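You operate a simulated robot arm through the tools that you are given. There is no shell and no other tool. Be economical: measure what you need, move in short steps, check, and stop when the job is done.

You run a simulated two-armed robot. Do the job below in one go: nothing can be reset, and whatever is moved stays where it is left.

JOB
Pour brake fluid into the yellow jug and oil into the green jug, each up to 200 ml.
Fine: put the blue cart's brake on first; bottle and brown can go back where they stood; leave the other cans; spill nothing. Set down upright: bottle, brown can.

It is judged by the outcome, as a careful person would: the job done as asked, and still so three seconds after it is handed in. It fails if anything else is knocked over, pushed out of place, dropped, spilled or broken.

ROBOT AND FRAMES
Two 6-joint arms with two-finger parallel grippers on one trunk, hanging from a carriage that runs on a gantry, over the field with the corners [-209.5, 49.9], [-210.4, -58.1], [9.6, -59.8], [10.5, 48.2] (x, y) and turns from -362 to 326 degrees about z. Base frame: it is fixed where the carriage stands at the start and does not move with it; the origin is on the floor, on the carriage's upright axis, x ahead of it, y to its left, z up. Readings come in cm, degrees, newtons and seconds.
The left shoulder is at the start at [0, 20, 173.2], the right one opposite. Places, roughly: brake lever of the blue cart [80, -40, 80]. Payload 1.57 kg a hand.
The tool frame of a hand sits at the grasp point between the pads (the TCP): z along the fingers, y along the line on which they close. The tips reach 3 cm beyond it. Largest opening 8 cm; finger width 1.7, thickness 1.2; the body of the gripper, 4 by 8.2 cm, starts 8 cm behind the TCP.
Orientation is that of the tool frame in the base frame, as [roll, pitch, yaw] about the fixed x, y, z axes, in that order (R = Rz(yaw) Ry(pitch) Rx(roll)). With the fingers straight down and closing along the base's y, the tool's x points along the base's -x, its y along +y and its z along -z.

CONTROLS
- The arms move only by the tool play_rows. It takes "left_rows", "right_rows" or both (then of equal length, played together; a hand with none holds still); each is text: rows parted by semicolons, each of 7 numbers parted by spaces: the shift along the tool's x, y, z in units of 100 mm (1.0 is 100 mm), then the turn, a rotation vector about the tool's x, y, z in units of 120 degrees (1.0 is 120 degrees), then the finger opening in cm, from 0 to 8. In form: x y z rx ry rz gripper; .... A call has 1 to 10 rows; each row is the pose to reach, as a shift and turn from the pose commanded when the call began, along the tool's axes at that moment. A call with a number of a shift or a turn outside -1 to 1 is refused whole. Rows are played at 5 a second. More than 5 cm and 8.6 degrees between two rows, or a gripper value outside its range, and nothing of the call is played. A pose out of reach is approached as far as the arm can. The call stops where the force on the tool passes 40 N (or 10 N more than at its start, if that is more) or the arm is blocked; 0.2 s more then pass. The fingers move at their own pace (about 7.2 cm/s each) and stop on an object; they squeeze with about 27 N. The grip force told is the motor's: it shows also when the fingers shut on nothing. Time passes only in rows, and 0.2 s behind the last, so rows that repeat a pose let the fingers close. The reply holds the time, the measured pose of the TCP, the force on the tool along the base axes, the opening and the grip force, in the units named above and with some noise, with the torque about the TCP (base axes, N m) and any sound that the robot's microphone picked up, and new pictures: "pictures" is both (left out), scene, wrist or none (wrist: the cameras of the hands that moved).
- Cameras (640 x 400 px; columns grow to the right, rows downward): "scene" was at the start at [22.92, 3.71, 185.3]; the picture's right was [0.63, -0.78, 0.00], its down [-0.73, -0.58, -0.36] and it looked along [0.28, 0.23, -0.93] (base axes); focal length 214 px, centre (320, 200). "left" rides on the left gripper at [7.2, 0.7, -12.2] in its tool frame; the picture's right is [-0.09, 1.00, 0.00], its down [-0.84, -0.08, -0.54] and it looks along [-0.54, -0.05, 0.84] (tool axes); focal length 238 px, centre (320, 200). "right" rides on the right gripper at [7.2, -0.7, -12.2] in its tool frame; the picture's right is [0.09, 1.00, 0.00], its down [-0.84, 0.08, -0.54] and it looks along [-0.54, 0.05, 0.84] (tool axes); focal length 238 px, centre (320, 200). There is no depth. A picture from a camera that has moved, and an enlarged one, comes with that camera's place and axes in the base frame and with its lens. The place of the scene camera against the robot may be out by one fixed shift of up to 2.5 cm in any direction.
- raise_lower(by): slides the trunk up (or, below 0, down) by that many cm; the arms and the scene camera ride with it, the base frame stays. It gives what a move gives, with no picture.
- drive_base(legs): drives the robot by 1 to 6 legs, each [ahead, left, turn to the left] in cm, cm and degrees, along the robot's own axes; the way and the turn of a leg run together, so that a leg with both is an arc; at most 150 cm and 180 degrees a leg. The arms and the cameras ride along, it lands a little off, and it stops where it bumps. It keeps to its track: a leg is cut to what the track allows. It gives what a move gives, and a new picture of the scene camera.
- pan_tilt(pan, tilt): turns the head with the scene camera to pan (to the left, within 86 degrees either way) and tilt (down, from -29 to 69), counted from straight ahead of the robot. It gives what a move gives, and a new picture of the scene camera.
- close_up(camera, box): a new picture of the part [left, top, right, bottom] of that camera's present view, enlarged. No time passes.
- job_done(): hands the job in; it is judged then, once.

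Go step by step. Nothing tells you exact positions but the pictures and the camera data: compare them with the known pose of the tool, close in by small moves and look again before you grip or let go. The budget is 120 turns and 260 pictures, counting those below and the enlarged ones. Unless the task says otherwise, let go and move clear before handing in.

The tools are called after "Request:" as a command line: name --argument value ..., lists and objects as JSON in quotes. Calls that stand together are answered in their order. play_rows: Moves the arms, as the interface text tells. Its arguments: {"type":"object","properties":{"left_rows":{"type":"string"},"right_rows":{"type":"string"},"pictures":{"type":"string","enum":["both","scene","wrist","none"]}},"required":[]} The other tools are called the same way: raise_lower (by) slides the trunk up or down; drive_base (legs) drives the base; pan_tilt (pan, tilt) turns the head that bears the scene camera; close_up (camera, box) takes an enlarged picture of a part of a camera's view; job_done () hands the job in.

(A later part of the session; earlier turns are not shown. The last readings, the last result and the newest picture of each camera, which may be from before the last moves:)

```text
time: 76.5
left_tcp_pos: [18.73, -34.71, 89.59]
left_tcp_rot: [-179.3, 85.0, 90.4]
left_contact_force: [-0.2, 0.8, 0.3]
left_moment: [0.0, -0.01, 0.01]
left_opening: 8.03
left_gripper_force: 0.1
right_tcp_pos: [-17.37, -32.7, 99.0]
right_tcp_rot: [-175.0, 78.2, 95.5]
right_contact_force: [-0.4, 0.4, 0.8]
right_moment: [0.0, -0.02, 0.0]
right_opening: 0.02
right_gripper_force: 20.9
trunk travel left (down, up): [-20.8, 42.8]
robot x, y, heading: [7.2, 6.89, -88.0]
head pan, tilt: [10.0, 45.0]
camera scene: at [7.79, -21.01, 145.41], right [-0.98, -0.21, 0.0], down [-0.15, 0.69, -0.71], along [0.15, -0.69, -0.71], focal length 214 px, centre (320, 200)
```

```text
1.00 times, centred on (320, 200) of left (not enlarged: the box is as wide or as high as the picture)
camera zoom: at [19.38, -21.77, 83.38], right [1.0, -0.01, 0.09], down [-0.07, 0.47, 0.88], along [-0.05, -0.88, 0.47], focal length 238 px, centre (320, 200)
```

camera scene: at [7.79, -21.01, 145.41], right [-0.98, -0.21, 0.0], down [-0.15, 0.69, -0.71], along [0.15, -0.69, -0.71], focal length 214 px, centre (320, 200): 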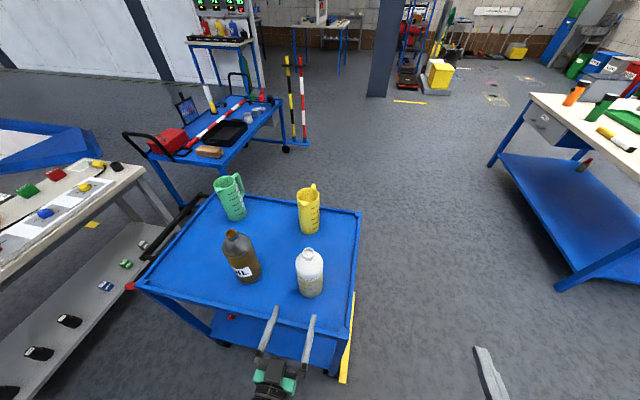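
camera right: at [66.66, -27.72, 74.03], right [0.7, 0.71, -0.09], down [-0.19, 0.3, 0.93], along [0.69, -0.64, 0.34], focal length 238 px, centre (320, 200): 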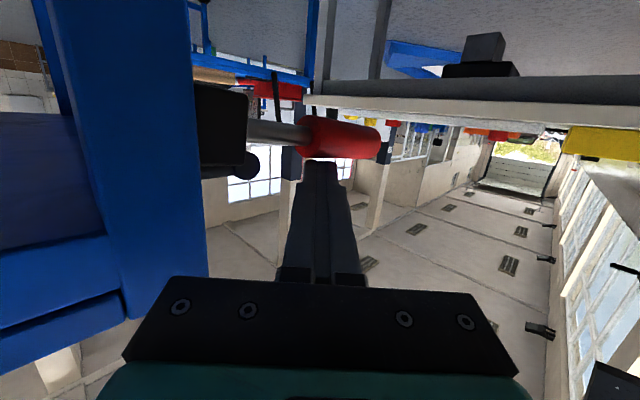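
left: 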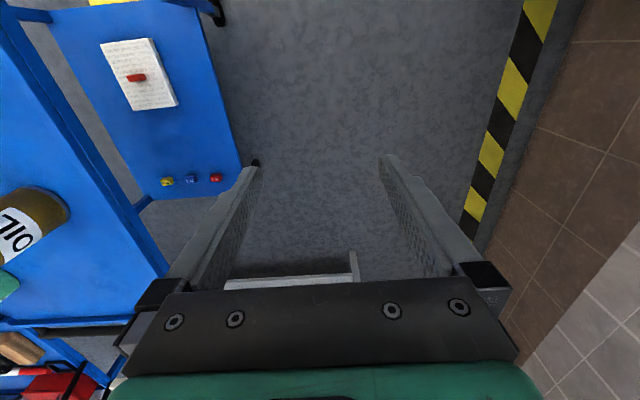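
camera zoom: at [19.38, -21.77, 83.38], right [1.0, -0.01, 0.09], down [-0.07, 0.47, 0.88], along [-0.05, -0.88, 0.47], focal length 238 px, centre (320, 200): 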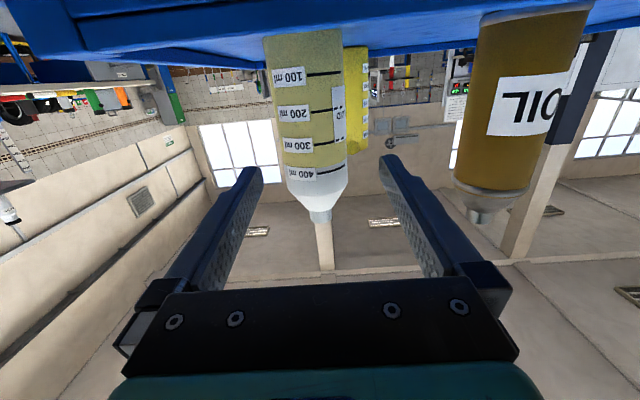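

Request:
close_up --camera "left" --box '[240, 20, 380, 230]'

Request:
close_up --camera "left" --box '[430, 0, 610, 230]'

Request:
close_up --camera "scene" --box '[240, 230, 340, 370]'

```text
1.90 times, centred on (310, 125) of left
camera zoom: at [19.38, -21.77, 83.38], right [1.0, -0.01, 0.09], down [-0.07, 0.47, 0.88], along [-0.05, -0.88, 0.47], focal length 454 px, centre (339, 343)
```

zoom: 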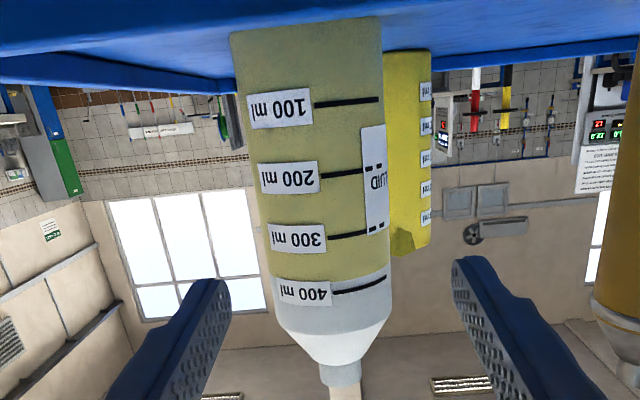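

```text
1.74 times, centred on (520, 115) of left
camera zoom: at [19.38, -21.77, 83.38], right [1.0, -0.01, 0.09], down [-0.07, 0.47, 0.88], along [-0.05, -0.88, 0.47], focal length 414 px, centre (-28, 348)
```

zoom: 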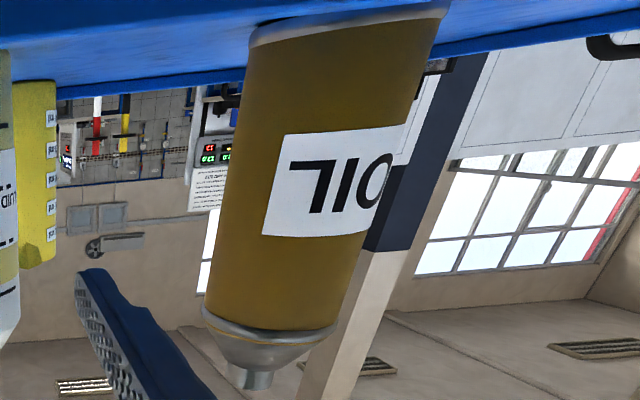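

```text
2.86 times, centred on (290, 300) of scene
camera zoom: at [7.79, -21.01, 145.41], right [-0.98, -0.21, 0.0], down [-0.15, 0.69, -0.71], along [0.15, -0.69, -0.71], focal length 613 px, centre (406, -86)
```

zoom: 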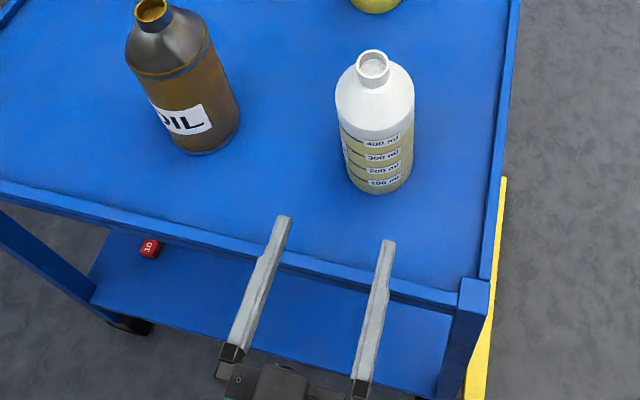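

Bottle centre ≈[17.8,-46.5]. I'll shift 0.9 cm and advance halfway, then look again.

Request:
play_rows --left_rows "0 -0.09 0 0 0 0 8; 0 -0.09 0.3 0 0 0 8; 0 -0.09 0.55 0 0 0 8; 0 -0.09 0.55 0 0 0 8" --pictures "both"

Request:
close_up --camera "scene" --box '[240, 230, 340, 370]'

```text
time: 77.5
left_tcp_pos: [17.78, -40.17, 88.84]
left_tcp_rot: [-179.3, 85.0, 90.3]
left_contact_force: [0.3, -0.6, 0.3]
left_moment: [-0.01, -0.03, -0.03]
left_opening: 7.99
left_gripper_force: 0.1
right_tcp_pos: [-17.35, -32.65, 99.02]
right_tcp_rot: [-175.2, 78.4, 95.3]
right_contact_force: [-0.7, -0.6, 0.1]
right_moment: [0.02, 0.04, -0.01]
right_opening: 0.01
right_gripper_force: 21.2
trunk travel left (down, up): [-20.8, 42.8]
robot x, y, heading: [7.12, 6.46, -87.9]
head pan, tilt: [10.0, 45.0]
camera scene: at [7.8, -20.95, 145.39], right [-0.98, -0.21, 0.0], down [-0.15, 0.69, -0.71], along [0.15, -0.69, -0.71], focal length 214 px, centre (320, 200)
camera left: at [18.57, -27.23, 82.72], right [1.0, -0.01, 0.09], down [-0.07, 0.47, 0.88], along [-0.05, -0.88, 0.47], focal length 238 px, centre (320, 200)
```

scene: 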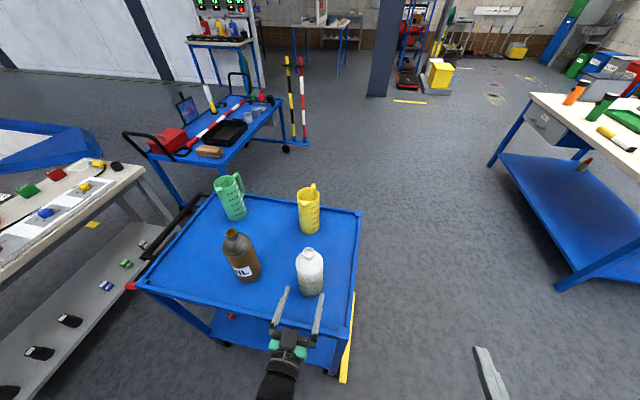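
left: 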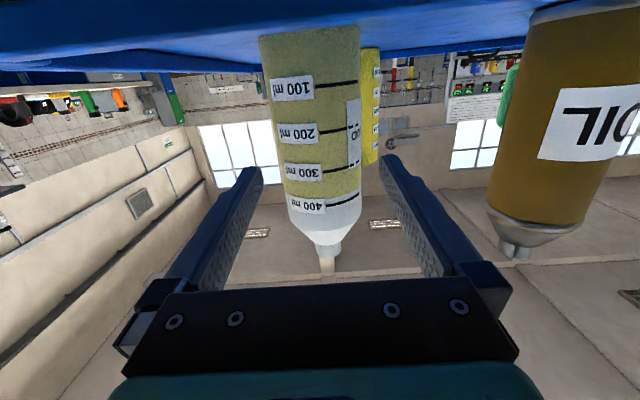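

```text
2.86 times, centred on (290, 300) of scene
camera zoom: at [7.8, -20.95, 145.39], right [-0.98, -0.21, 0.0], down [-0.15, 0.69, -0.71], along [0.15, -0.69, -0.71], focal length 613 px, centre (406, -86)
```

zoom: 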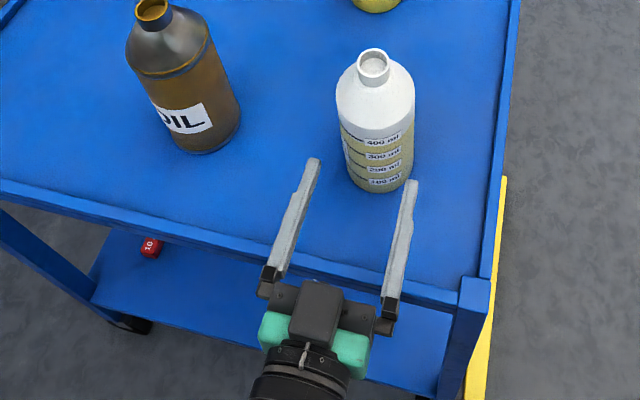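

Aligned with the bottle. I'll advance until it sits between the pads, then check.

Request:
play_rows --left_rows "0 0 0.2 0 0 0 8; 0 0 0.4 0 0 0 8; 0 0 0.58 0 0 0 8; 0 0 0.58 0 0 0 8" --pictures "both"

Request:
close_up --camera "scene" --box '[240, 230, 340, 370]'

```text
time: 78.5
left_tcp_pos: [17.81, -45.84, 88.39]
left_tcp_rot: [-179.8, 85.1, 89.9]
left_contact_force: [-0.4, 0.2, -0.4]
left_moment: [-0.01, 0.03, 0.02]
left_opening: 7.99
left_gripper_force: 0.0
right_tcp_pos: [-17.39, -32.62, 99.05]
right_tcp_rot: [-175.0, 78.3, 95.3]
right_contact_force: [0.1, 0.4, 0.0]
right_moment: [0.01, 0.02, 0.01]
right_opening: 0.0
right_gripper_force: 21.4
trunk travel left (down, up): [-20.8, 42.8]
robot x, y, heading: [6.75, 6.68, -88.1]
head pan, tilt: [10.0, 45.0]
camera scene: at [7.8, -20.95, 145.39], right [-0.98, -0.21, 0.0], down [-0.15, 0.69, -0.71], along [0.15, -0.69, -0.71], focal length 214 px, centre (320, 200)
camera left: at [18.48, -33.06, 82.36], right [1.0, -0.01, 0.09], down [-0.07, 0.47, 0.88], along [-0.05, -0.88, 0.47], focal length 238 px, centre (320, 200)
```

scene: 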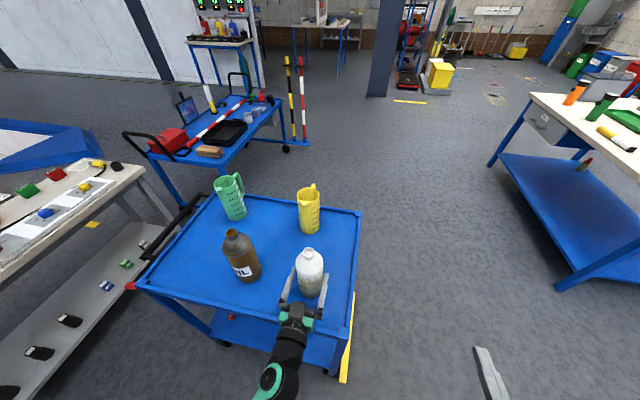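
left: 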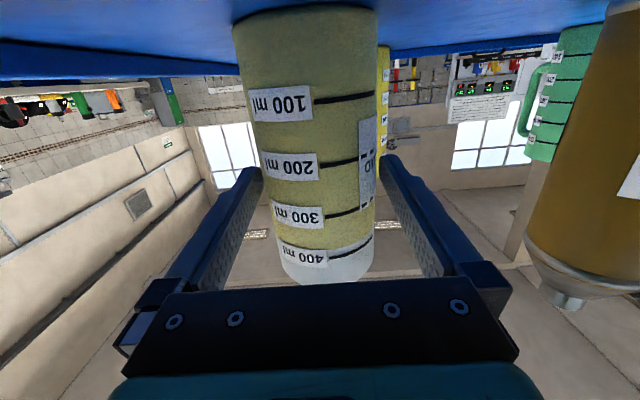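

```text
2.86 times, centred on (290, 300) of scene
camera zoom: at [7.8, -20.95, 145.39], right [-0.98, -0.21, 0.0], down [-0.15, 0.69, -0.71], along [0.15, -0.69, -0.71], focal length 613 px, centre (406, -86)
```

zoom: 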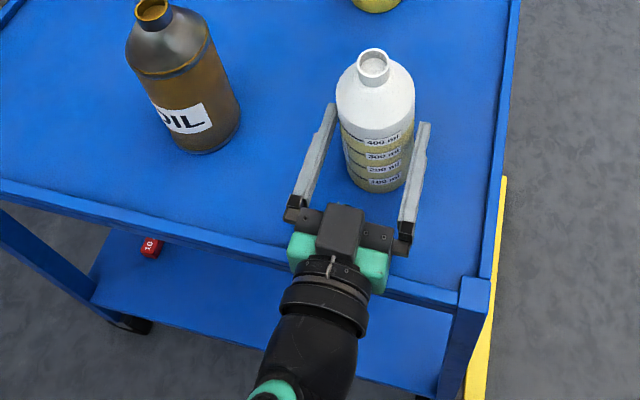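

Bottle is between the pads. A little more forward, then close.

Request:
play_rows --left_rows "0 -0.02 0.07 0 0 0 8; 0 -0.02 0.07 0 0 0 7.2; 0 -0.02 0.07 0 0 0 6.6; 0 -0.02 0.07 0 0 0 6; 0 -0.02 0.07 0 0 0 5; 0 -0.02 0.07 0 0 0 4; 0 -0.02 0.07 0 0 0 4" --pictures "wrist"

```text
time: 80.1
left_tcp_pos: [17.62, -46.68, 88.42]
left_tcp_rot: [-179.8, 85.1, 89.9]
left_contact_force: [2.5, -0.4, 0.5]
left_moment: [-0.04, -0.29, 0.02]
left_opening: 7.14
left_gripper_force: 27.2
right_tcp_pos: [-17.33, -32.67, 98.97]
right_tcp_rot: [-175.3, 78.3, 95.3]
right_contact_force: [0.4, -0.2, 0.2]
right_moment: [0.04, 0.02, 0.01]
right_opening: 0.02
right_gripper_force: 21.1
trunk travel left (down, up): [-20.8, 42.8]
robot x, y, heading: [6.85, 6.73, -88.2]
head pan, tilt: [10.0, 45.0]
camera left: at [18.33, -33.71, 82.29], right [1.0, -0.01, 0.09], down [-0.07, 0.47, 0.88], along [-0.05, -0.88, 0.47], focal length 238 px, centre (320, 200)
```

left: 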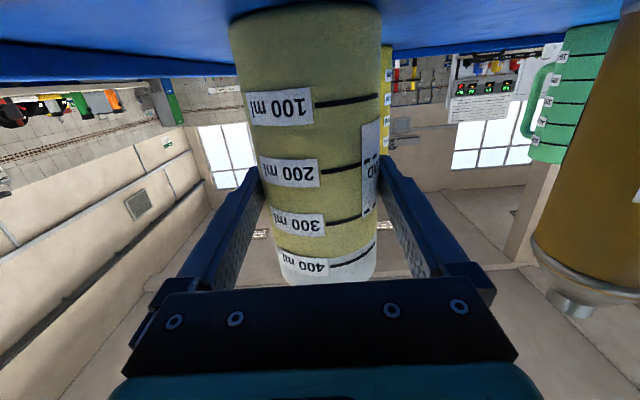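

Bottle gripped (width 7.1 cm) at TCP [17.62,-46.68,88.42]. I'll lift slightly and check the hold.

Request:
play_rows --left_rows "-0.1 0 0 0 0 0 4; -0.25 0 0 0 0 0 4; -0.4 0 0 0 0 0 4; -0.4 0 0 0 0 0 4; -0.4 0 0 0 0 0 4" --pictures "both"

Request:
play_rows --left_rows "-0.1 0 0 0 0 0 4; -0.3 0 0 0 0 0 4; -0.6 0 0 0 0 0 4; -0.9 0 0 0 0 0 4; -1 0 0 0 0 0 4; -1 0 0 0 0 0 4; -1 0 0 0 0 0 4" --pictures "none"

```text
time: 81.3
left_tcp_pos: [17.45, -46.92, 92.52]
left_tcp_rot: [-179.5, 85.0, 90.3]
left_contact_force: [-0.5, -1.0, -4.4]
left_moment: [0.04, 0.01, 0.0]
left_opening: 7.12
left_gripper_force: 26.2
right_tcp_pos: [-17.32, -32.59, 99.1]
right_tcp_rot: [-175.0, 78.3, 95.4]
right_contact_force: [-0.9, 0.1, -0.3]
right_moment: [0.03, -0.03, 0.02]
right_opening: 0.01
right_gripper_force: 21.6
trunk travel left (down, up): [-20.8, 42.8]
robot x, y, heading: [7.08, 6.74, -87.8]
head pan, tilt: [10.0, 45.0]
camera scene: at [7.79, -20.94, 145.38], right [-0.98, -0.21, 0.0], down [-0.15, 0.69, -0.71], along [0.15, -0.69, -0.71], focal length 214 px, centre (320, 200)
camera left: at [18.17, -33.98, 86.36], right [1.0, -0.01, 0.09], down [-0.07, 0.47, 0.88], along [-0.05, -0.88, 0.47], focal length 238 px, centre (320, 200)
```

scene: 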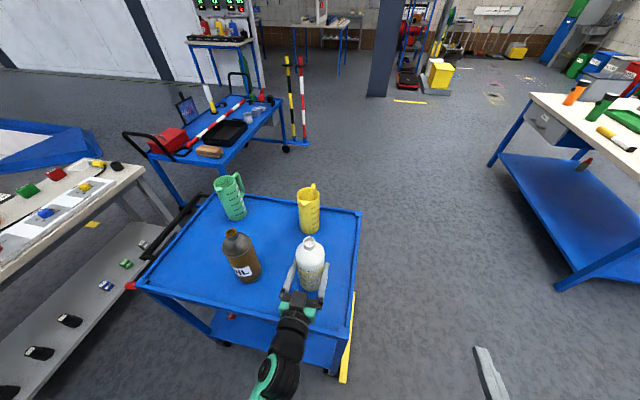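
left: 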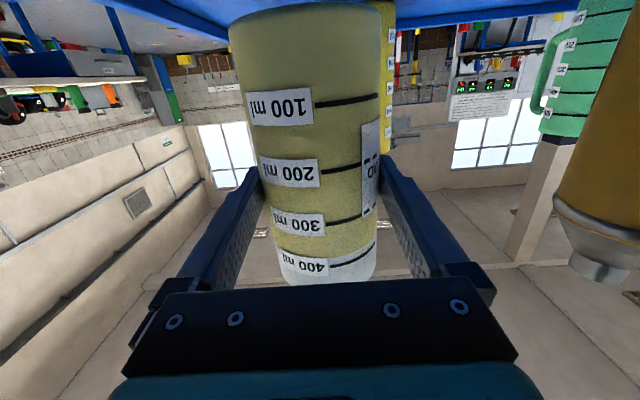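

```text
time: 82.9
left_tcp_pos: [17.46, -47.59, 102.26]
left_tcp_rot: [-179.4, 85.0, 90.3]
left_contact_force: [-0.4, 0.4, -4.5]
left_moment: [0.03, -0.06, 0.01]
left_opening: 7.1
left_gripper_force: 27.3
right_tcp_pos: [-17.34, -32.57, 98.99]
right_tcp_rot: [-175.1, 78.3, 95.3]
right_contact_force: [-0.4, 0.0, 0.3]
right_moment: [0.03, -0.02, 0.0]
right_opening: 0.0
right_gripper_force: 21.4
trunk travel left (down, up): [-20.8, 42.8]
robot x, y, heading: [7.04, 6.65, -87.9]
head pan, tilt: [10.0, 45.0]
```

The bottle hangs firmly (≈4.5 N). Yellow jug ≈[24,-69], rim ≈z 96.5. I'll carry the bottle to the −x side of the jug: arm first, then a short drive.

Request:
play_rows --left_rows "0 -0.3 0.1 0 0 0 4; 0 -0.6 0.2 0 0 0 4; 0 -0.65 0.5 0 0 0 4; 0 -0.65 0.8 0 0 0 4; 0 -0.65 1 0 0 0 4; 0 -0.65 1 0 0 0 4" --pictures "none"

Request:
drive_base --legs '[[11.5, 0, 0]]'

Request:
close_up --camera "scene" --box '[230, 180, 390, 320]'

Request:
close_up --camera "left" --box '[0, 0, 640, 400]'

```text
time: 84.3
left_tcp_pos: [11.04, -57.5, 101.59]
left_tcp_rot: [-179.5, 85.1, 90.1]
left_contact_force: [0.1, 0.7, -3.5]
left_moment: [0.06, -0.02, -0.02]
left_opening: 7.11
left_gripper_force: 27.3
right_tcp_pos: [-17.42, -32.57, 99.12]
right_tcp_rot: [-175.2, 78.3, 95.3]
right_contact_force: [-0.7, 0.7, 0.1]
right_moment: [0.02, 0.02, -0.01]
right_opening: 0.04
right_gripper_force: 21.2
trunk travel left (down, up): [-20.8, 42.8]
robot x, y, heading: [7.01, 7.23, -88.0]
head pan, tilt: [10.0, 45.0]
```

```text
time: 85.5
left_tcp_pos: [11.19, -68.85, 101.73]
left_tcp_rot: [-179.5, 85.1, 90.0]
left_contact_force: [1.1, -0.8, -4.4]
left_moment: [0.08, -0.01, 0.03]
left_opening: 7.13
left_gripper_force: 26.7
right_tcp_pos: [-17.1, -44.04, 99.08]
right_tcp_rot: [-175.0, 78.3, 95.2]
right_contact_force: [0.3, 0.0, 0.9]
right_moment: [0.02, 0.02, 0.0]
right_opening: 0.0
right_gripper_force: 21.0
trunk travel left (down, up): [-20.8, 42.8]
robot x, y, heading: [7.29, -4.63, -88.0]
head pan, tilt: [10.0, 45.0]
camera scene: at [8.09, -32.37, 145.4], right [-0.98, -0.2, 0.0], down [-0.14, 0.69, -0.71], along [0.14, -0.69, -0.71], focal length 214 px, centre (320, 200)
```

scene: 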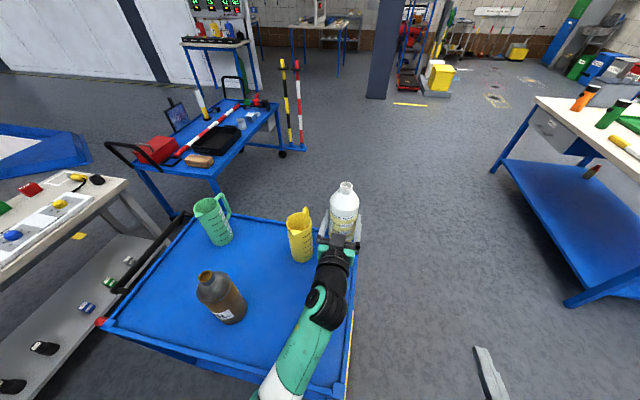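

```text
2.86 times, centred on (310, 250) of scene
camera zoom: at [8.09, -32.37, 145.4], right [-0.98, -0.2, 0.0], down [-0.14, 0.69, -0.71], along [0.14, -0.69, -0.71], focal length 613 px, centre (349, 57)
```

zoom: 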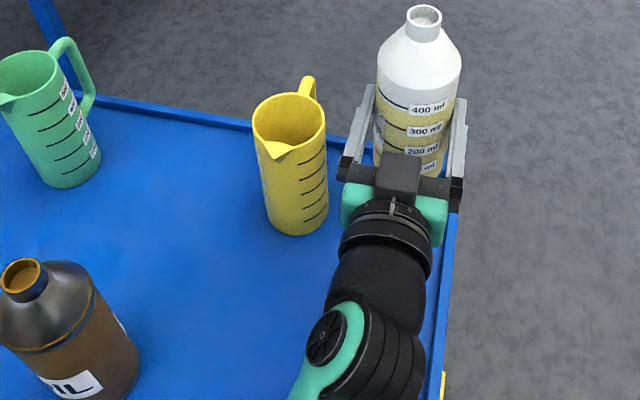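

```text
1.00 times, centred on (320, 200) of left (not enlarged: the box is as wide or as high as the picture)
camera zoom: at [11.93, -56.04, 95.55], right [1.0, -0.02, 0.09], down [-0.07, 0.47, 0.88], along [-0.06, -0.88, 0.47], focal length 238 px, centre (320, 200)
```

zoom: 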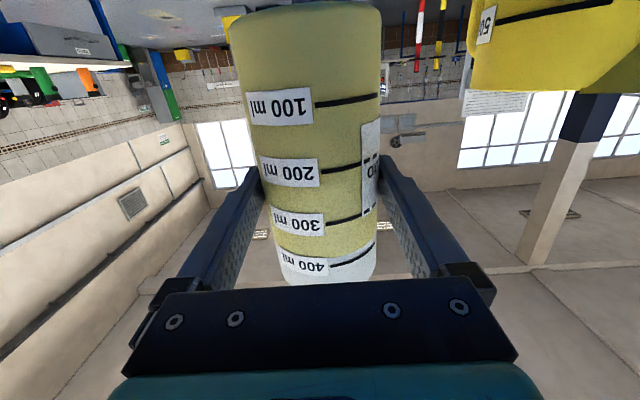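

The camera bias puts the yellow jug at ≈[23.5,-69.2], rim z≈97. I'll tilt the bottle to about 59° (below the flow angle) high beside the jug and look.

Request:
play_rows --left_rows "0 0 0.1 0 0 -0.07 4; 0 0 0.1 0 0 -0.14 4; 0 0 0.1 0 0 -0.21 4; 0 0 0.1 0 0 -0.28 4; 0 0 0.1 0 0 -0.35 4; 0 0 0.1 0 0 -0.42 4; 0 0 0.1 0 0 -0.49 4; 0 0 0.1 0 0 -0.49 4" --pictures "both"

Request:
close_up --camera "scene" --box '[230, 180, 390, 320]'

```text
time: 87.3
left_tcp_pos: [11.18, -69.86, 101.5]
left_tcp_rot: [-95.8, 30.9, 176.5]
left_contact_force: [0.1, 0.3, -4.6]
left_moment: [0.07, 0.0, 0.01]
left_opening: 7.11
left_gripper_force: 27.0
right_tcp_pos: [-17.11, -43.91, 99.01]
right_tcp_rot: [-175.1, 78.3, 95.3]
right_contact_force: [0.6, -0.1, -0.1]
right_moment: [0.03, 0.0, 0.0]
right_opening: 0.04
right_gripper_force: 21.2
trunk travel left (down, up): [-20.8, 42.8]
robot x, y, heading: [7.2, -4.5, -88.1]
head pan, tilt: [10.0, 45.0]
camera scene: at [8.09, -32.31, 145.38], right [-0.98, -0.2, 0.0], down [-0.14, 0.69, -0.71], along [0.14, -0.69, -0.71], focal length 214 px, centre (320, 200)
camera left: at [5.48, -57.13, 98.3], right [0.59, 0.06, -0.8], down [0.68, 0.49, 0.54], along [0.43, -0.87, 0.25], focal length 238 px, centre (320, 200)
```

scene: 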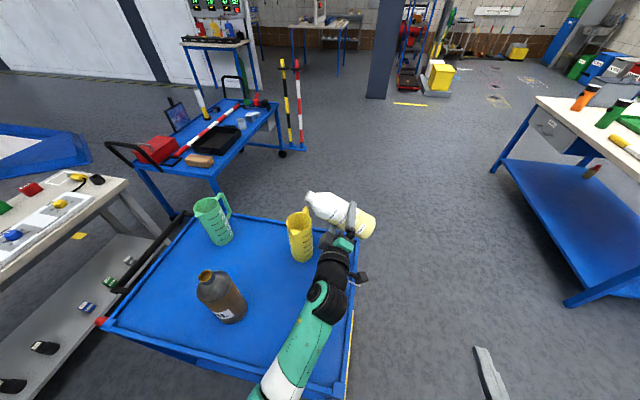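
left: 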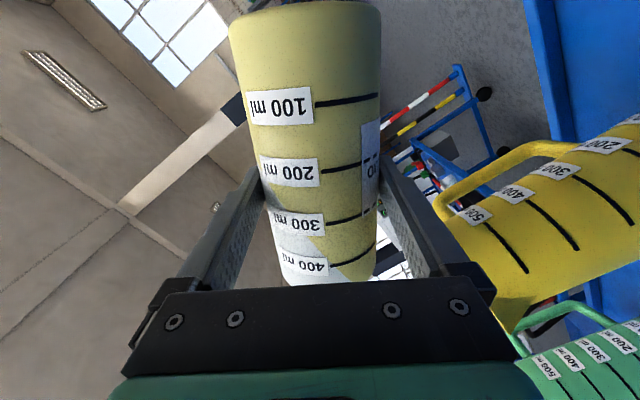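

```text
2.86 times, centred on (310, 250) of scene
camera zoom: at [8.09, -32.31, 145.38], right [-0.98, -0.2, 0.0], down [-0.14, 0.69, -0.71], along [0.14, -0.69, -0.71], focal length 613 px, centre (349, 57)
```

zoom: 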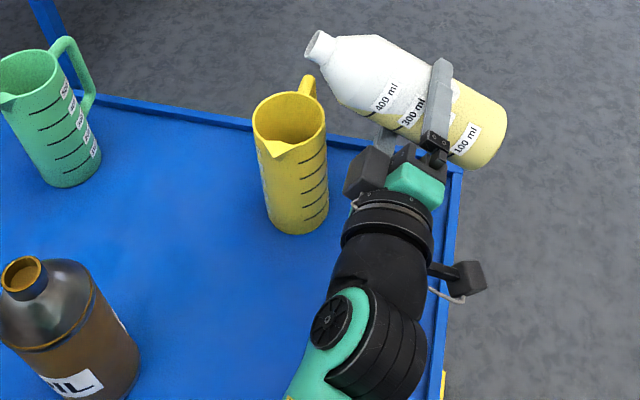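

The wrist view shows liquid level well; mouth is ≈3 cm short of the jug centre. I'll lower so that the mouth sits just above the jug and tilt to 67°.

Request:
play_rows --left_rows "0.05 0.28 0 0 0 0 4; 0.1 0.558 0 0 0 0 4; 0.1 0.5 -0.005 0 0 -0.035 4; 0.091 0.433 -0.009 0 0 -0.07 4; 0.091 0.433 -0.009 0 0 -0.07 4" --pictures "both"

Request:
close_up --camera "scene" --box '[250, 180, 370, 280]'

```text
time: 88.5
left_tcp_pos: [12.66, -69.32, 97.49]
left_tcp_rot: [-95.5, 22.6, 177.4]
left_contact_force: [0.5, -0.2, -4.0]
left_moment: [0.06, 0.03, 0.0]
left_opening: 7.12
left_gripper_force: 26.3
right_tcp_pos: [-17.07, -44.03, 99.1]
right_tcp_rot: [-175.1, 78.4, 95.1]
right_contact_force: [0.5, 0.1, 0.3]
right_moment: [0.02, 0.01, -0.03]
right_opening: 0.01
right_gripper_force: 21.6
trunk travel left (down, up): [-20.8, 42.8]
robot x, y, heading: [7.27, -4.81, -88.4]
head pan, tilt: [10.0, 45.0]
camera scene: at [8.09, -32.31, 145.38], right [-0.98, -0.2, 0.0], down [-0.14, 0.69, -0.71], along [0.14, -0.69, -0.71], focal length 214 px, centre (320, 200)
camera left: at [6.36, -56.71, 95.09], right [0.47, 0.07, -0.88], down [0.75, 0.5, 0.44], along [0.47, -0.86, 0.18], focal length 238 px, centre (320, 200)
```

scene: 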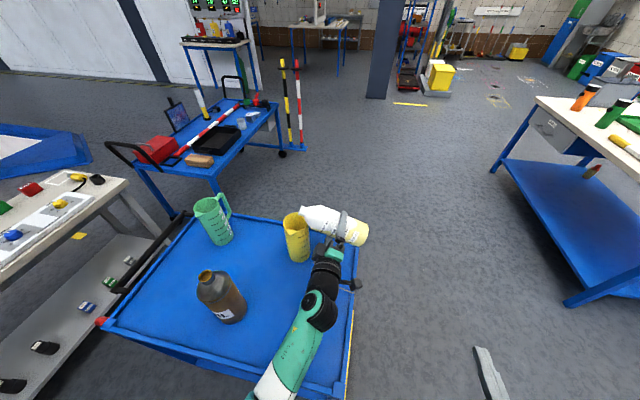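
left: 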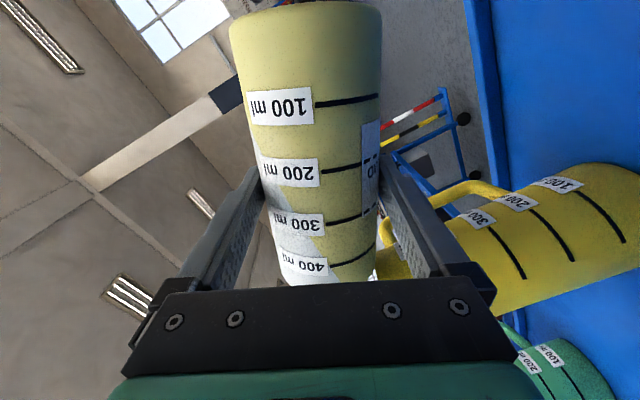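

```text
4.00 times, centred on (310, 230) of scene
camera zoom: at [8.09, -32.31, 145.38], right [-0.98, -0.2, 0.0], down [-0.14, 0.69, -0.71], along [0.14, -0.69, -0.71], focal length 858 px, centre (360, 80)
```

zoom: 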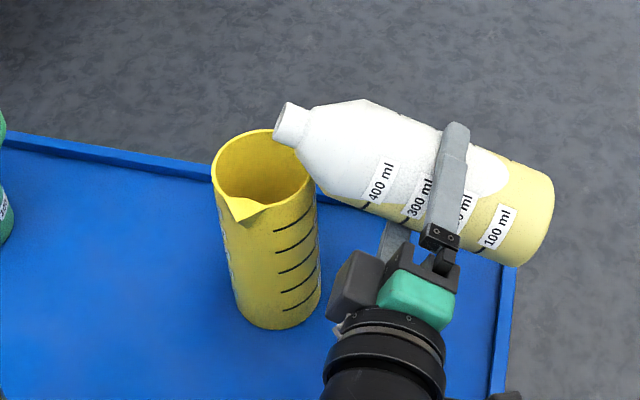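

Mouth is over the jug's near part. I'll nudge 0.7 cm inward and tilt to ≈76°, then check whether flow starts.

Request:
play_rows --left_rows "-0.03 -0.05 -0.07 0 0 -0.03 4; -0.063 -0.098 -0.07 0 0 -0.07 4; -0.063 -0.098 -0.07 0 0 -0.07 4" --pictures "both"

Request:
close_up --camera "scene" --box '[250, 180, 370, 280]'

```text
time: 89.3
left_tcp_pos: [12.78, -68.8, 98.54]
left_tcp_rot: [-95.1, 14.3, 178.2]
left_contact_force: [0.4, -0.5, -3.8]
left_moment: [0.05, -0.04, 0.03]
left_opening: 7.15
left_gripper_force: 27.3
right_tcp_pos: [-17.21, -43.98, 99.02]
right_tcp_rot: [-175.1, 78.4, 95.1]
right_contact_force: [-0.2, 0.4, 0.2]
right_moment: [0.02, 0.0, -0.01]
right_opening: 0.0
right_gripper_force: 21.6
trunk travel left (down, up): [-20.8, 42.8]
robot x, y, heading: [6.98, -4.53, -88.3]
head pan, tilt: [10.0, 45.0]
camera scene: at [8.09, -32.31, 145.38], right [-0.98, -0.2, 0.0], down [-0.14, 0.69, -0.71], along [0.14, -0.69, -0.71], focal length 214 px, centre (320, 200)
camera left: at [6.13, -56.22, 97.19], right [0.34, 0.08, -0.94], down [0.8, 0.51, 0.33], along [0.5, -0.86, 0.11], focal length 238 px, centre (320, 200)
```

scene: 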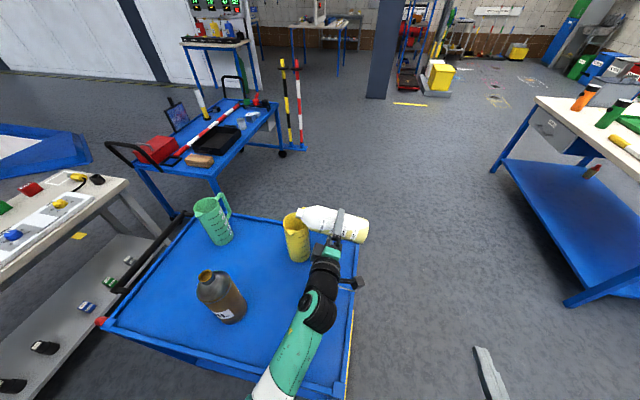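
left: 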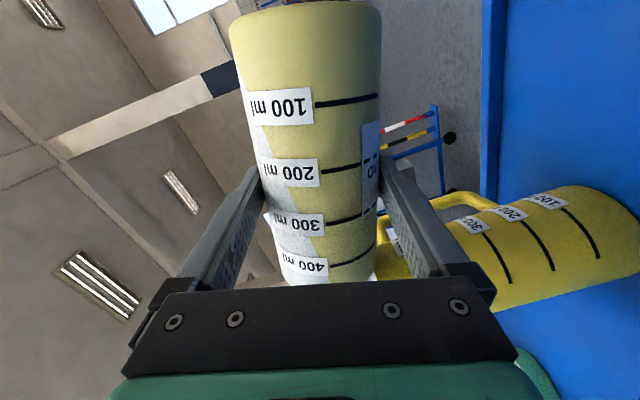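

```text
4.00 times, centred on (310, 230) of scene
camera zoom: at [8.09, -32.31, 145.38], right [-0.98, -0.2, 0.0], down [-0.14, 0.69, -0.71], along [0.14, -0.69, -0.71], focal length 858 px, centre (360, 80)
```

zoom: 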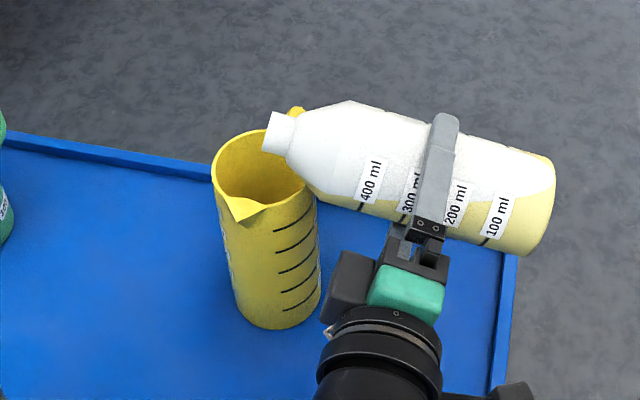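

Request:
play_rows --left_rows "-0.005 -0.06 -0.005 0 0 -0.028 4; -0.01 -0.121 -0.01 0 0 -0.056 4; -0.01 -0.121 -0.01 0 0 -0.056 4; -0.01 -0.121 -0.01 0 0 -0.056 4" --pictures "wrist"

Request:
close_up --camera "scene" --box '[250, 180, 370, 280]'

```text
time: 90.3
left_tcp_pos: [12.62, -68.86, 99.68]
left_tcp_rot: [-95.0, 7.6, 178.8]
left_contact_force: [-0.1, -0.2, -4.2]
left_moment: [0.03, -0.01, 0.02]
left_opening: 7.12
left_gripper_force: 26.7
right_tcp_pos: [-17.1, -43.9, 99.03]
right_tcp_rot: [-175.1, 78.3, 95.2]
right_contact_force: [-0.5, -0.3, 0.7]
right_moment: [0.02, -0.01, 0.0]
right_opening: 0.01
right_gripper_force: 21.9
trunk travel left (down, up): [-20.8, 42.8]
robot x, y, heading: [7.05, -4.33, -88.0]
head pan, tilt: [10.0, 45.0]
camera left: at [5.62, -56.36, 99.17], right [0.22, 0.08, -0.97], down [0.82, 0.52, 0.23], along [0.52, -0.85, 0.05], focal length 238 px, centre (320, 200)
```

left: 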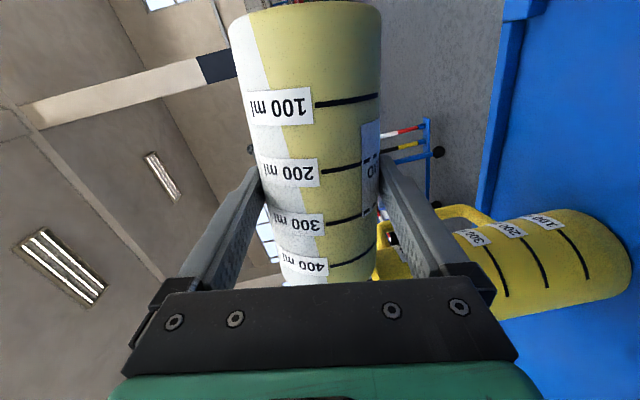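

```text
4.00 times, centred on (310, 230) of scene
camera zoom: at [8.09, -32.32, 145.38], right [-0.98, -0.2, 0.0], down [-0.14, 0.69, -0.71], along [0.14, -0.69, -0.71], focal length 858 px, centre (360, 80)
```

zoom: 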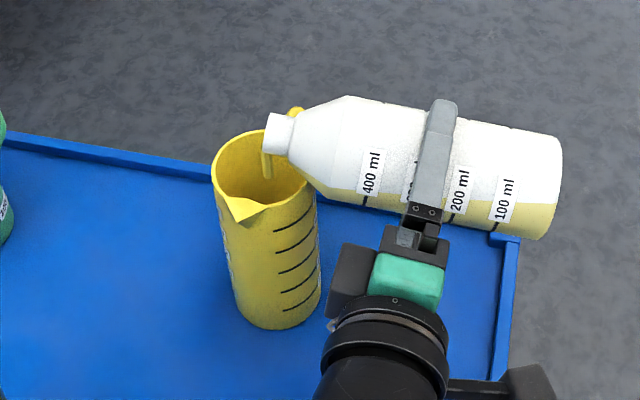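

The stream is falling cleanly into the yellow jug. I'll hold this tilt for a second and watch the flow.

Request:
play_rows --left_rows "0 0 0 0 0 0 4; 0 0 0 0 0 0 4; 0 0 0 0 0 0 4; 0 0 0 0 0 0 4; 0 0 0 0 0 0 4" --pictures "wrist"

Request:
close_up --camera "scene" --box '[250, 180, 370, 280]'

```text
time: 91.5
left_tcp_pos: [12.69, -68.78, 99.64]
left_tcp_rot: [-94.9, 7.6, 178.9]
left_contact_force: [-0.2, -1.0, -3.9]
left_moment: [0.05, 0.04, -0.02]
left_opening: 7.09
left_gripper_force: 26.9
right_tcp_pos: [-17.09, -43.93, 99.09]
right_tcp_rot: [-175.1, 78.3, 95.1]
right_contact_force: [-0.8, 0.0, -0.2]
right_moment: [-0.05, -0.02, 0.01]
right_opening: 0.0
right_gripper_force: 21.1
trunk travel left (down, up): [-20.8, 42.8]
robot x, y, heading: [7.07, -4.55, -88.2]
head pan, tilt: [10.0, 45.0]
camera left: at [5.63, -56.36, 99.15], right [0.22, 0.08, -0.97], down [0.82, 0.52, 0.23], along [0.52, -0.85, 0.05], focal length 238 px, centre (320, 200)
```

left: 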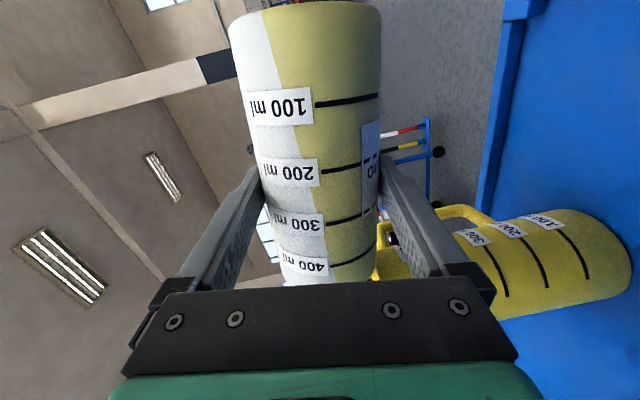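

```text
4.00 times, centred on (310, 230) of scene
camera zoom: at [8.09, -32.32, 145.38], right [-0.98, -0.2, 0.0], down [-0.14, 0.69, -0.71], along [0.14, -0.69, -0.71], focal length 858 px, centre (360, 80)
```

zoom: 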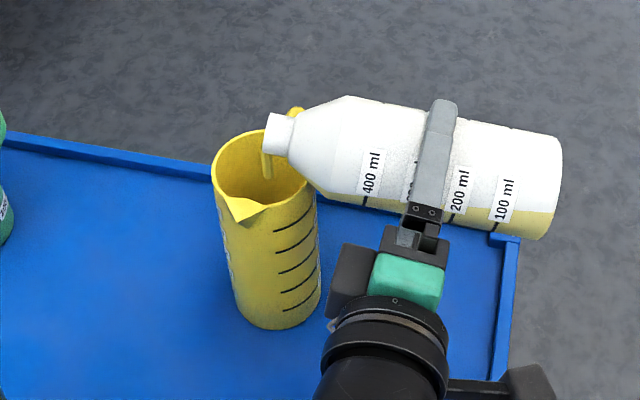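

Roughly 80 ml has gone. I'll hold about 1.4 s more, then reassess.

Request:
play_rows --left_rows "0 0 0 0 0 0 4; 0 0 0 0 0 0 4; 0 0 0 0 0 0 4; 0 0 0 0 0 0 4; 0 0 0 0 0 0 4; 0 0 0 0 0 0 4" --pictures "wrist"

Request:
close_up --camera "scene" --box '[250, 180, 370, 280]'

```text
time: 92.9
left_tcp_pos: [12.64, -68.75, 99.72]
left_tcp_rot: [-95.0, 7.5, 178.7]
left_contact_force: [0.0, -0.6, -3.1]
left_moment: [0.05, -0.04, 0.01]
left_opening: 7.1
left_gripper_force: 26.7
right_tcp_pos: [-17.15, -43.95, 99.07]
right_tcp_rot: [-175.2, 78.3, 95.2]
right_contact_force: [0.5, 0.2, -1.0]
right_moment: [-0.01, 0.02, 0.01]
right_opening: 0.0
right_gripper_force: 22.1
trunk travel left (down, up): [-20.8, 42.8]
robot x, y, heading: [7.12, -4.61, -88.2]
head pan, tilt: [10.0, 45.0]
camera left: at [5.63, -56.37, 99.15], right [0.22, 0.08, -0.97], down [0.82, 0.52, 0.23], along [0.52, -0.85, 0.05], focal length 238 px, centre (320, 200)
```

left: 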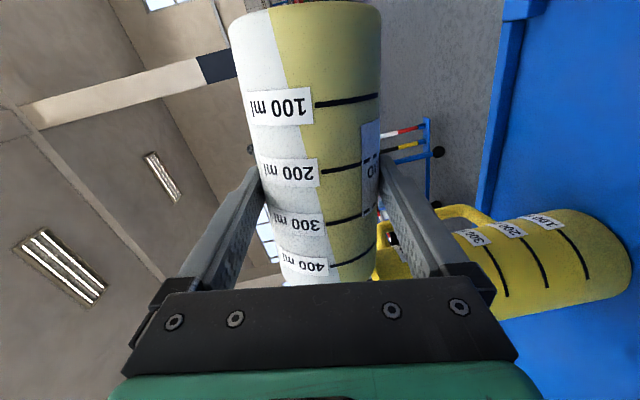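

```text
4.00 times, centred on (310, 230) of scene
camera zoom: at [8.09, -32.32, 145.38], right [-0.98, -0.2, 0.0], down [-0.14, 0.69, -0.71], along [0.14, -0.69, -0.71], focal length 858 px, centre (360, 80)
```

zoom: 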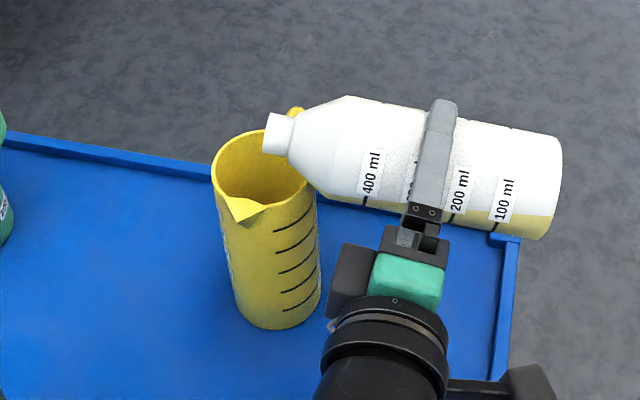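

Flow stopped at this tilt with ≈125 ml poured (weight and level agree). I'll tilt 5° more and let it settle.

Request:
play_rows --left_rows "-0.006 -0.045 -0.004 0 0 -0.021 4; -0.012 -0.089 -0.008 0 0 -0.042 4; -0.012 -0.089 -0.008 0 0 -0.042 4; -0.012 -0.089 -0.008 0 0 -0.042 4; -0.012 -0.089 -0.008 0 0 -0.042 4; -0.012 -0.089 -0.008 0 0 -0.042 4; -0.012 -0.089 -0.008 0 0 -0.042 4; -0.012 -0.089 -0.008 0 0 -0.042 4" --pictures "wrist"

Request:
close_up --camera "scene" --box '[250, 180, 370, 280]'

```text
time: 94.7
left_tcp_pos: [12.54, -68.8, 100.64]
left_tcp_rot: [-95.0, 2.6, 179.3]
left_contact_force: [1.0, -0.3, -2.0]
left_moment: [0.04, -0.03, 0.01]
left_opening: 7.11
left_gripper_force: 26.9
right_tcp_pos: [-17.16, -43.99, 99.02]
right_tcp_rot: [-175.2, 78.3, 95.2]
right_contact_force: [-0.4, -0.3, 0.3]
right_moment: [-0.02, 0.02, 0.02]
right_opening: 0.0
right_gripper_force: 21.5
trunk travel left (down, up): [-20.8, 42.8]
robot x, y, heading: [7.26, -4.68, -88.4]
head pan, tilt: [10.0, 45.0]
camera left: at [5.55, -56.37, 100.72], right [0.14, 0.08, -0.99], down [0.84, 0.52, 0.16], along [0.53, -0.85, 0.0], focal length 238 px, centre (320, 200)
```

left: 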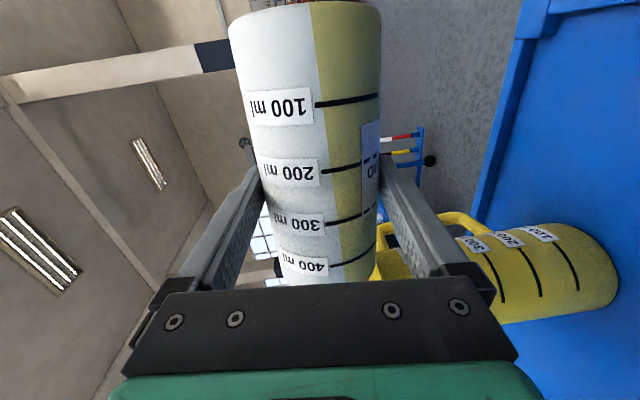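

```text
4.00 times, centred on (310, 230) of scene
camera zoom: at [8.09, -32.32, 145.38], right [-0.98, -0.2, 0.0], down [-0.14, 0.69, -0.71], along [0.14, -0.69, -0.71], focal length 858 px, centre (360, 80)
```

zoom: 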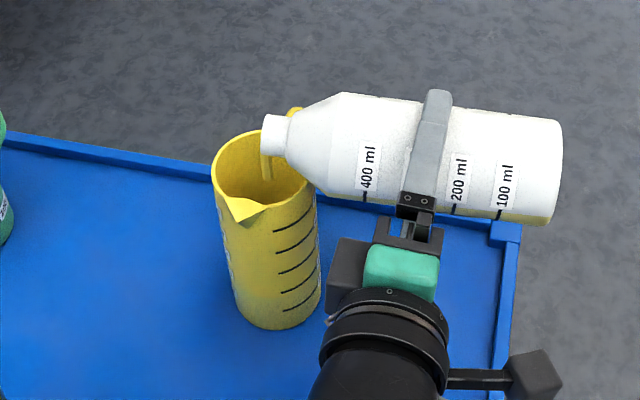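

Enough has flowed — tilting back at once.

Request:
play_rows --left_rows "0 0 0 0 0 0.07 4; 0 0 0 0 0 0.14 4; 0 0 0 0 0 0.21 4; 0 0 0 0 0 0.28 4; 0 0 0 0 0 0.35 4; 0 0 0 0 0 0.42 4; 0 0 0 0 0 0.49 4; 0 0 0 0 0 0.56 4; 0 0 0 0 0 0.63 4; 0 0 0 0 0 0.70 4" --pictures "wrist"

Request:
close_up --camera "scene" --box '[250, 180, 370, 280]'

```text
time: 96.9
left_tcp_pos: [12.44, -68.72, 100.71]
left_tcp_rot: [-147.0, 84.1, 122.6]
left_contact_force: [-0.6, -0.8, -3.4]
left_moment: [0.05, -0.01, -0.01]
left_opening: 7.11
left_gripper_force: 27.8
right_tcp_pos: [-17.16, -44.0, 99.13]
right_tcp_rot: [-175.1, 78.4, 95.2]
right_contact_force: [0.4, -0.2, -0.2]
right_moment: [0.01, -0.02, 0.03]
right_opening: 0.03
right_gripper_force: 21.4
trunk travel left (down, up): [-20.8, 42.8]
robot x, y, heading: [7.02, -4.62, -88.3]
head pan, tilt: [10.0, 45.0]
camera left: at [12.89, -55.94, 94.55], right [1.0, -0.01, 0.04], down [-0.03, 0.47, 0.88], along [-0.03, -0.88, 0.47], focal length 238 px, centre (320, 200)
```

left: 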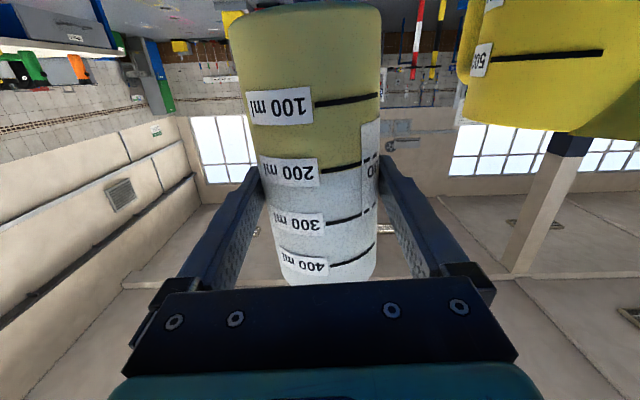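

```text
4.00 times, centred on (310, 230) of scene
camera zoom: at [8.09, -32.33, 145.38], right [-0.98, -0.2, 0.0], down [-0.14, 0.69, -0.71], along [0.14, -0.69, -0.71], focal length 858 px, centre (360, 80)
```

zoom: 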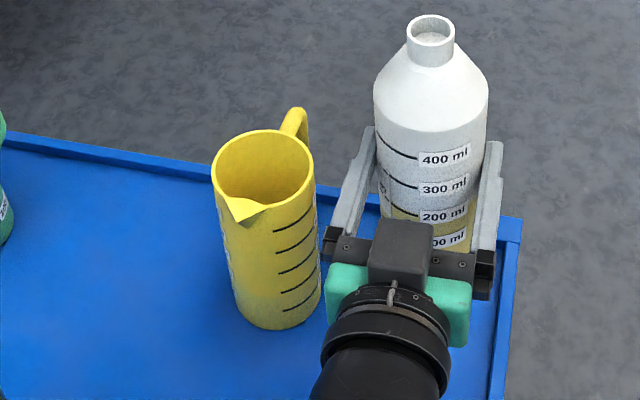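

Nearly upright again. I'll enlarge the bottle scale to read the remaining volume, and look into the jug.

Request:
close_up --camera "left" --box '[230, 70, 400, 280]'

Request:
close_up --camera "scene" --box '[295, 205, 335, 265]'

```text
1.90 times, centred on (315, 175) of left
camera zoom: at [12.89, -55.94, 94.55], right [1.0, -0.01, 0.04], down [-0.03, 0.47, 0.88], along [-0.03, -0.88, 0.47], focal length 454 px, centre (330, 248)
```

zoom: 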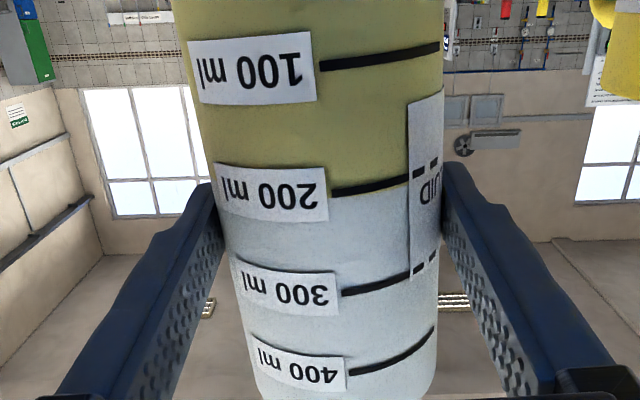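

```text
6.67 times, centred on (315, 235) of scene
camera zoom: at [8.09, -32.33, 145.38], right [-0.98, -0.2, 0.0], down [-0.14, 0.69, -0.71], along [0.14, -0.69, -0.71], focal length 1430 px, centre (353, -33)
```

zoom: 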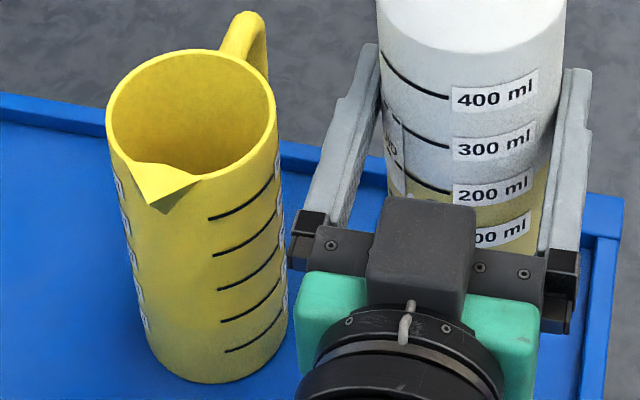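

Bottle reads ≈200 ml left (from ≈380), so ≈180 poured. I'll check whether the jug itself shows a level, and level the bottle fully.

Request:
play_rows --left_rows "0 0 0 0 0 0.027 4; 0 0 0 0 0 0.027 4; 0 0 0 0 0 0.027 4" --pictures "none"

Request:
close_up --camera "scene" --box '[300, 208, 318, 266]'

Request:
close_up --camera "left" --box '[250, 130, 390, 200]'

Request:
play_rows --left_rows "0 0 0 0 0 0 4; 0 0 0 0 0 0 4" --pictures "none"

Request:
play_rows --left_rows "0 0 0 0 0 0 4; 0 0 0 0 0 0 4" --pictures "none"

```text
time: 97.7
left_tcp_pos: [12.53, -68.88, 100.63]
left_tcp_rot: [-178.5, 85.0, 91.1]
left_contact_force: [0.3, -0.6, -2.4]
left_moment: [0.04, -0.01, 0.01]
left_opening: 7.1
left_gripper_force: 27.1
right_tcp_pos: [-17.13, -43.93, 99.08]
right_tcp_rot: [-175.1, 78.2, 95.2]
right_contact_force: [0.3, 1.1, -0.7]
right_moment: [0.0, -0.01, -0.01]
right_opening: 0.02
right_gripper_force: 21.6
trunk travel left (down, up): [-20.8, 42.8]
robot x, y, heading: [7.04, -4.24, -88.0]
head pan, tilt: [10.0, 45.0]
```

```text
6.90 times, centred on (309, 237) of scene
camera zoom: at [8.09, -32.32, 145.38], right [-0.98, -0.2, 0.0], down [-0.14, 0.69, -0.71], along [0.14, -0.69, -0.71], focal length 1479 px, centre (396, -55)
```

zoom: 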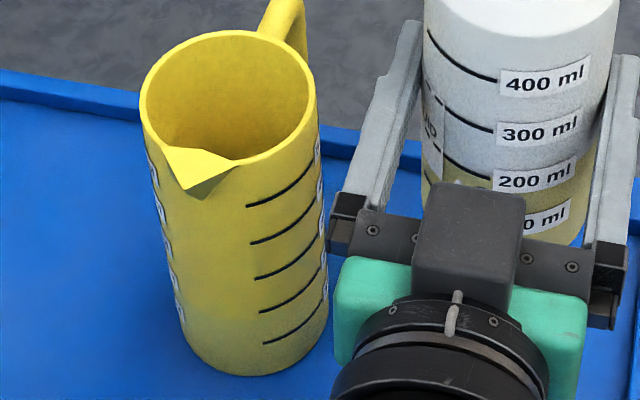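

```text
4.57 times, centred on (320, 165) of left
camera zoom: at [13.37, -55.94, 94.56], right [1.0, -0.02, 0.09], down [-0.07, 0.47, 0.88], along [-0.06, -0.88, 0.47], focal length 1090 px, centre (320, 360)
```

zoom: 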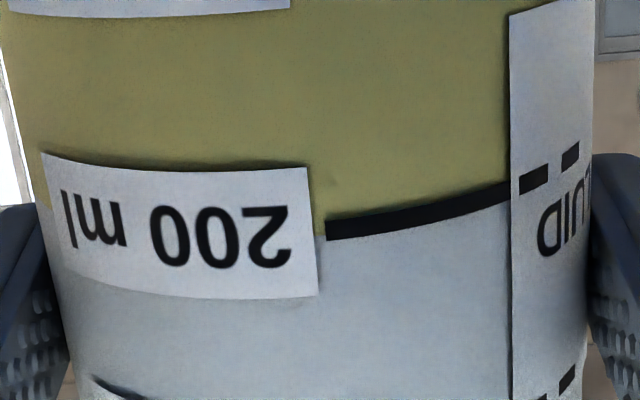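

```text
time: 98.3
left_tcp_pos: [12.7, -68.87, 100.83]
left_tcp_rot: [-178.1, 85.0, 91.4]
left_contact_force: [0.2, 0.6, -2.6]
left_moment: [0.04, 0.0, 0.01]
left_opening: 7.1
left_gripper_force: 27.4
right_tcp_pos: [-17.08, -43.93, 99.04]
right_tcp_rot: [-175.1, 78.2, 95.2]
right_contact_force: [-0.8, 0.0, -0.2]
right_moment: [-0.01, -0.01, 0.01]
right_opening: 0.0
right_gripper_force: 21.5
trunk travel left (down, up): [-20.8, 42.8]
robot x, y, heading: [7.31, -4.91, -88.6]
head pan, tilt: [10.0, 45.0]
```

```text
time: 98.9
left_tcp_pos: [12.68, -68.86, 100.75]
left_tcp_rot: [-178.1, 85.1, 91.4]
left_contact_force: [0.2, 0.2, -3.5]
left_moment: [0.01, 0.01, 0.03]
left_opening: 7.07
left_gripper_force: 26.8
right_tcp_pos: [-17.13, -44.02, 99.0]
right_tcp_rot: [-175.0, 78.3, 95.2]
right_contact_force: [-0.5, -0.2, -0.6]
right_moment: [0.02, 0.02, 0.03]
right_opening: 0.0
right_gripper_force: 20.9
trunk travel left (down, up): [-20.8, 42.8]
robot x, y, heading: [7.01, -4.72, -88.0]
head pan, tilt: [10.0, 45.0]
```

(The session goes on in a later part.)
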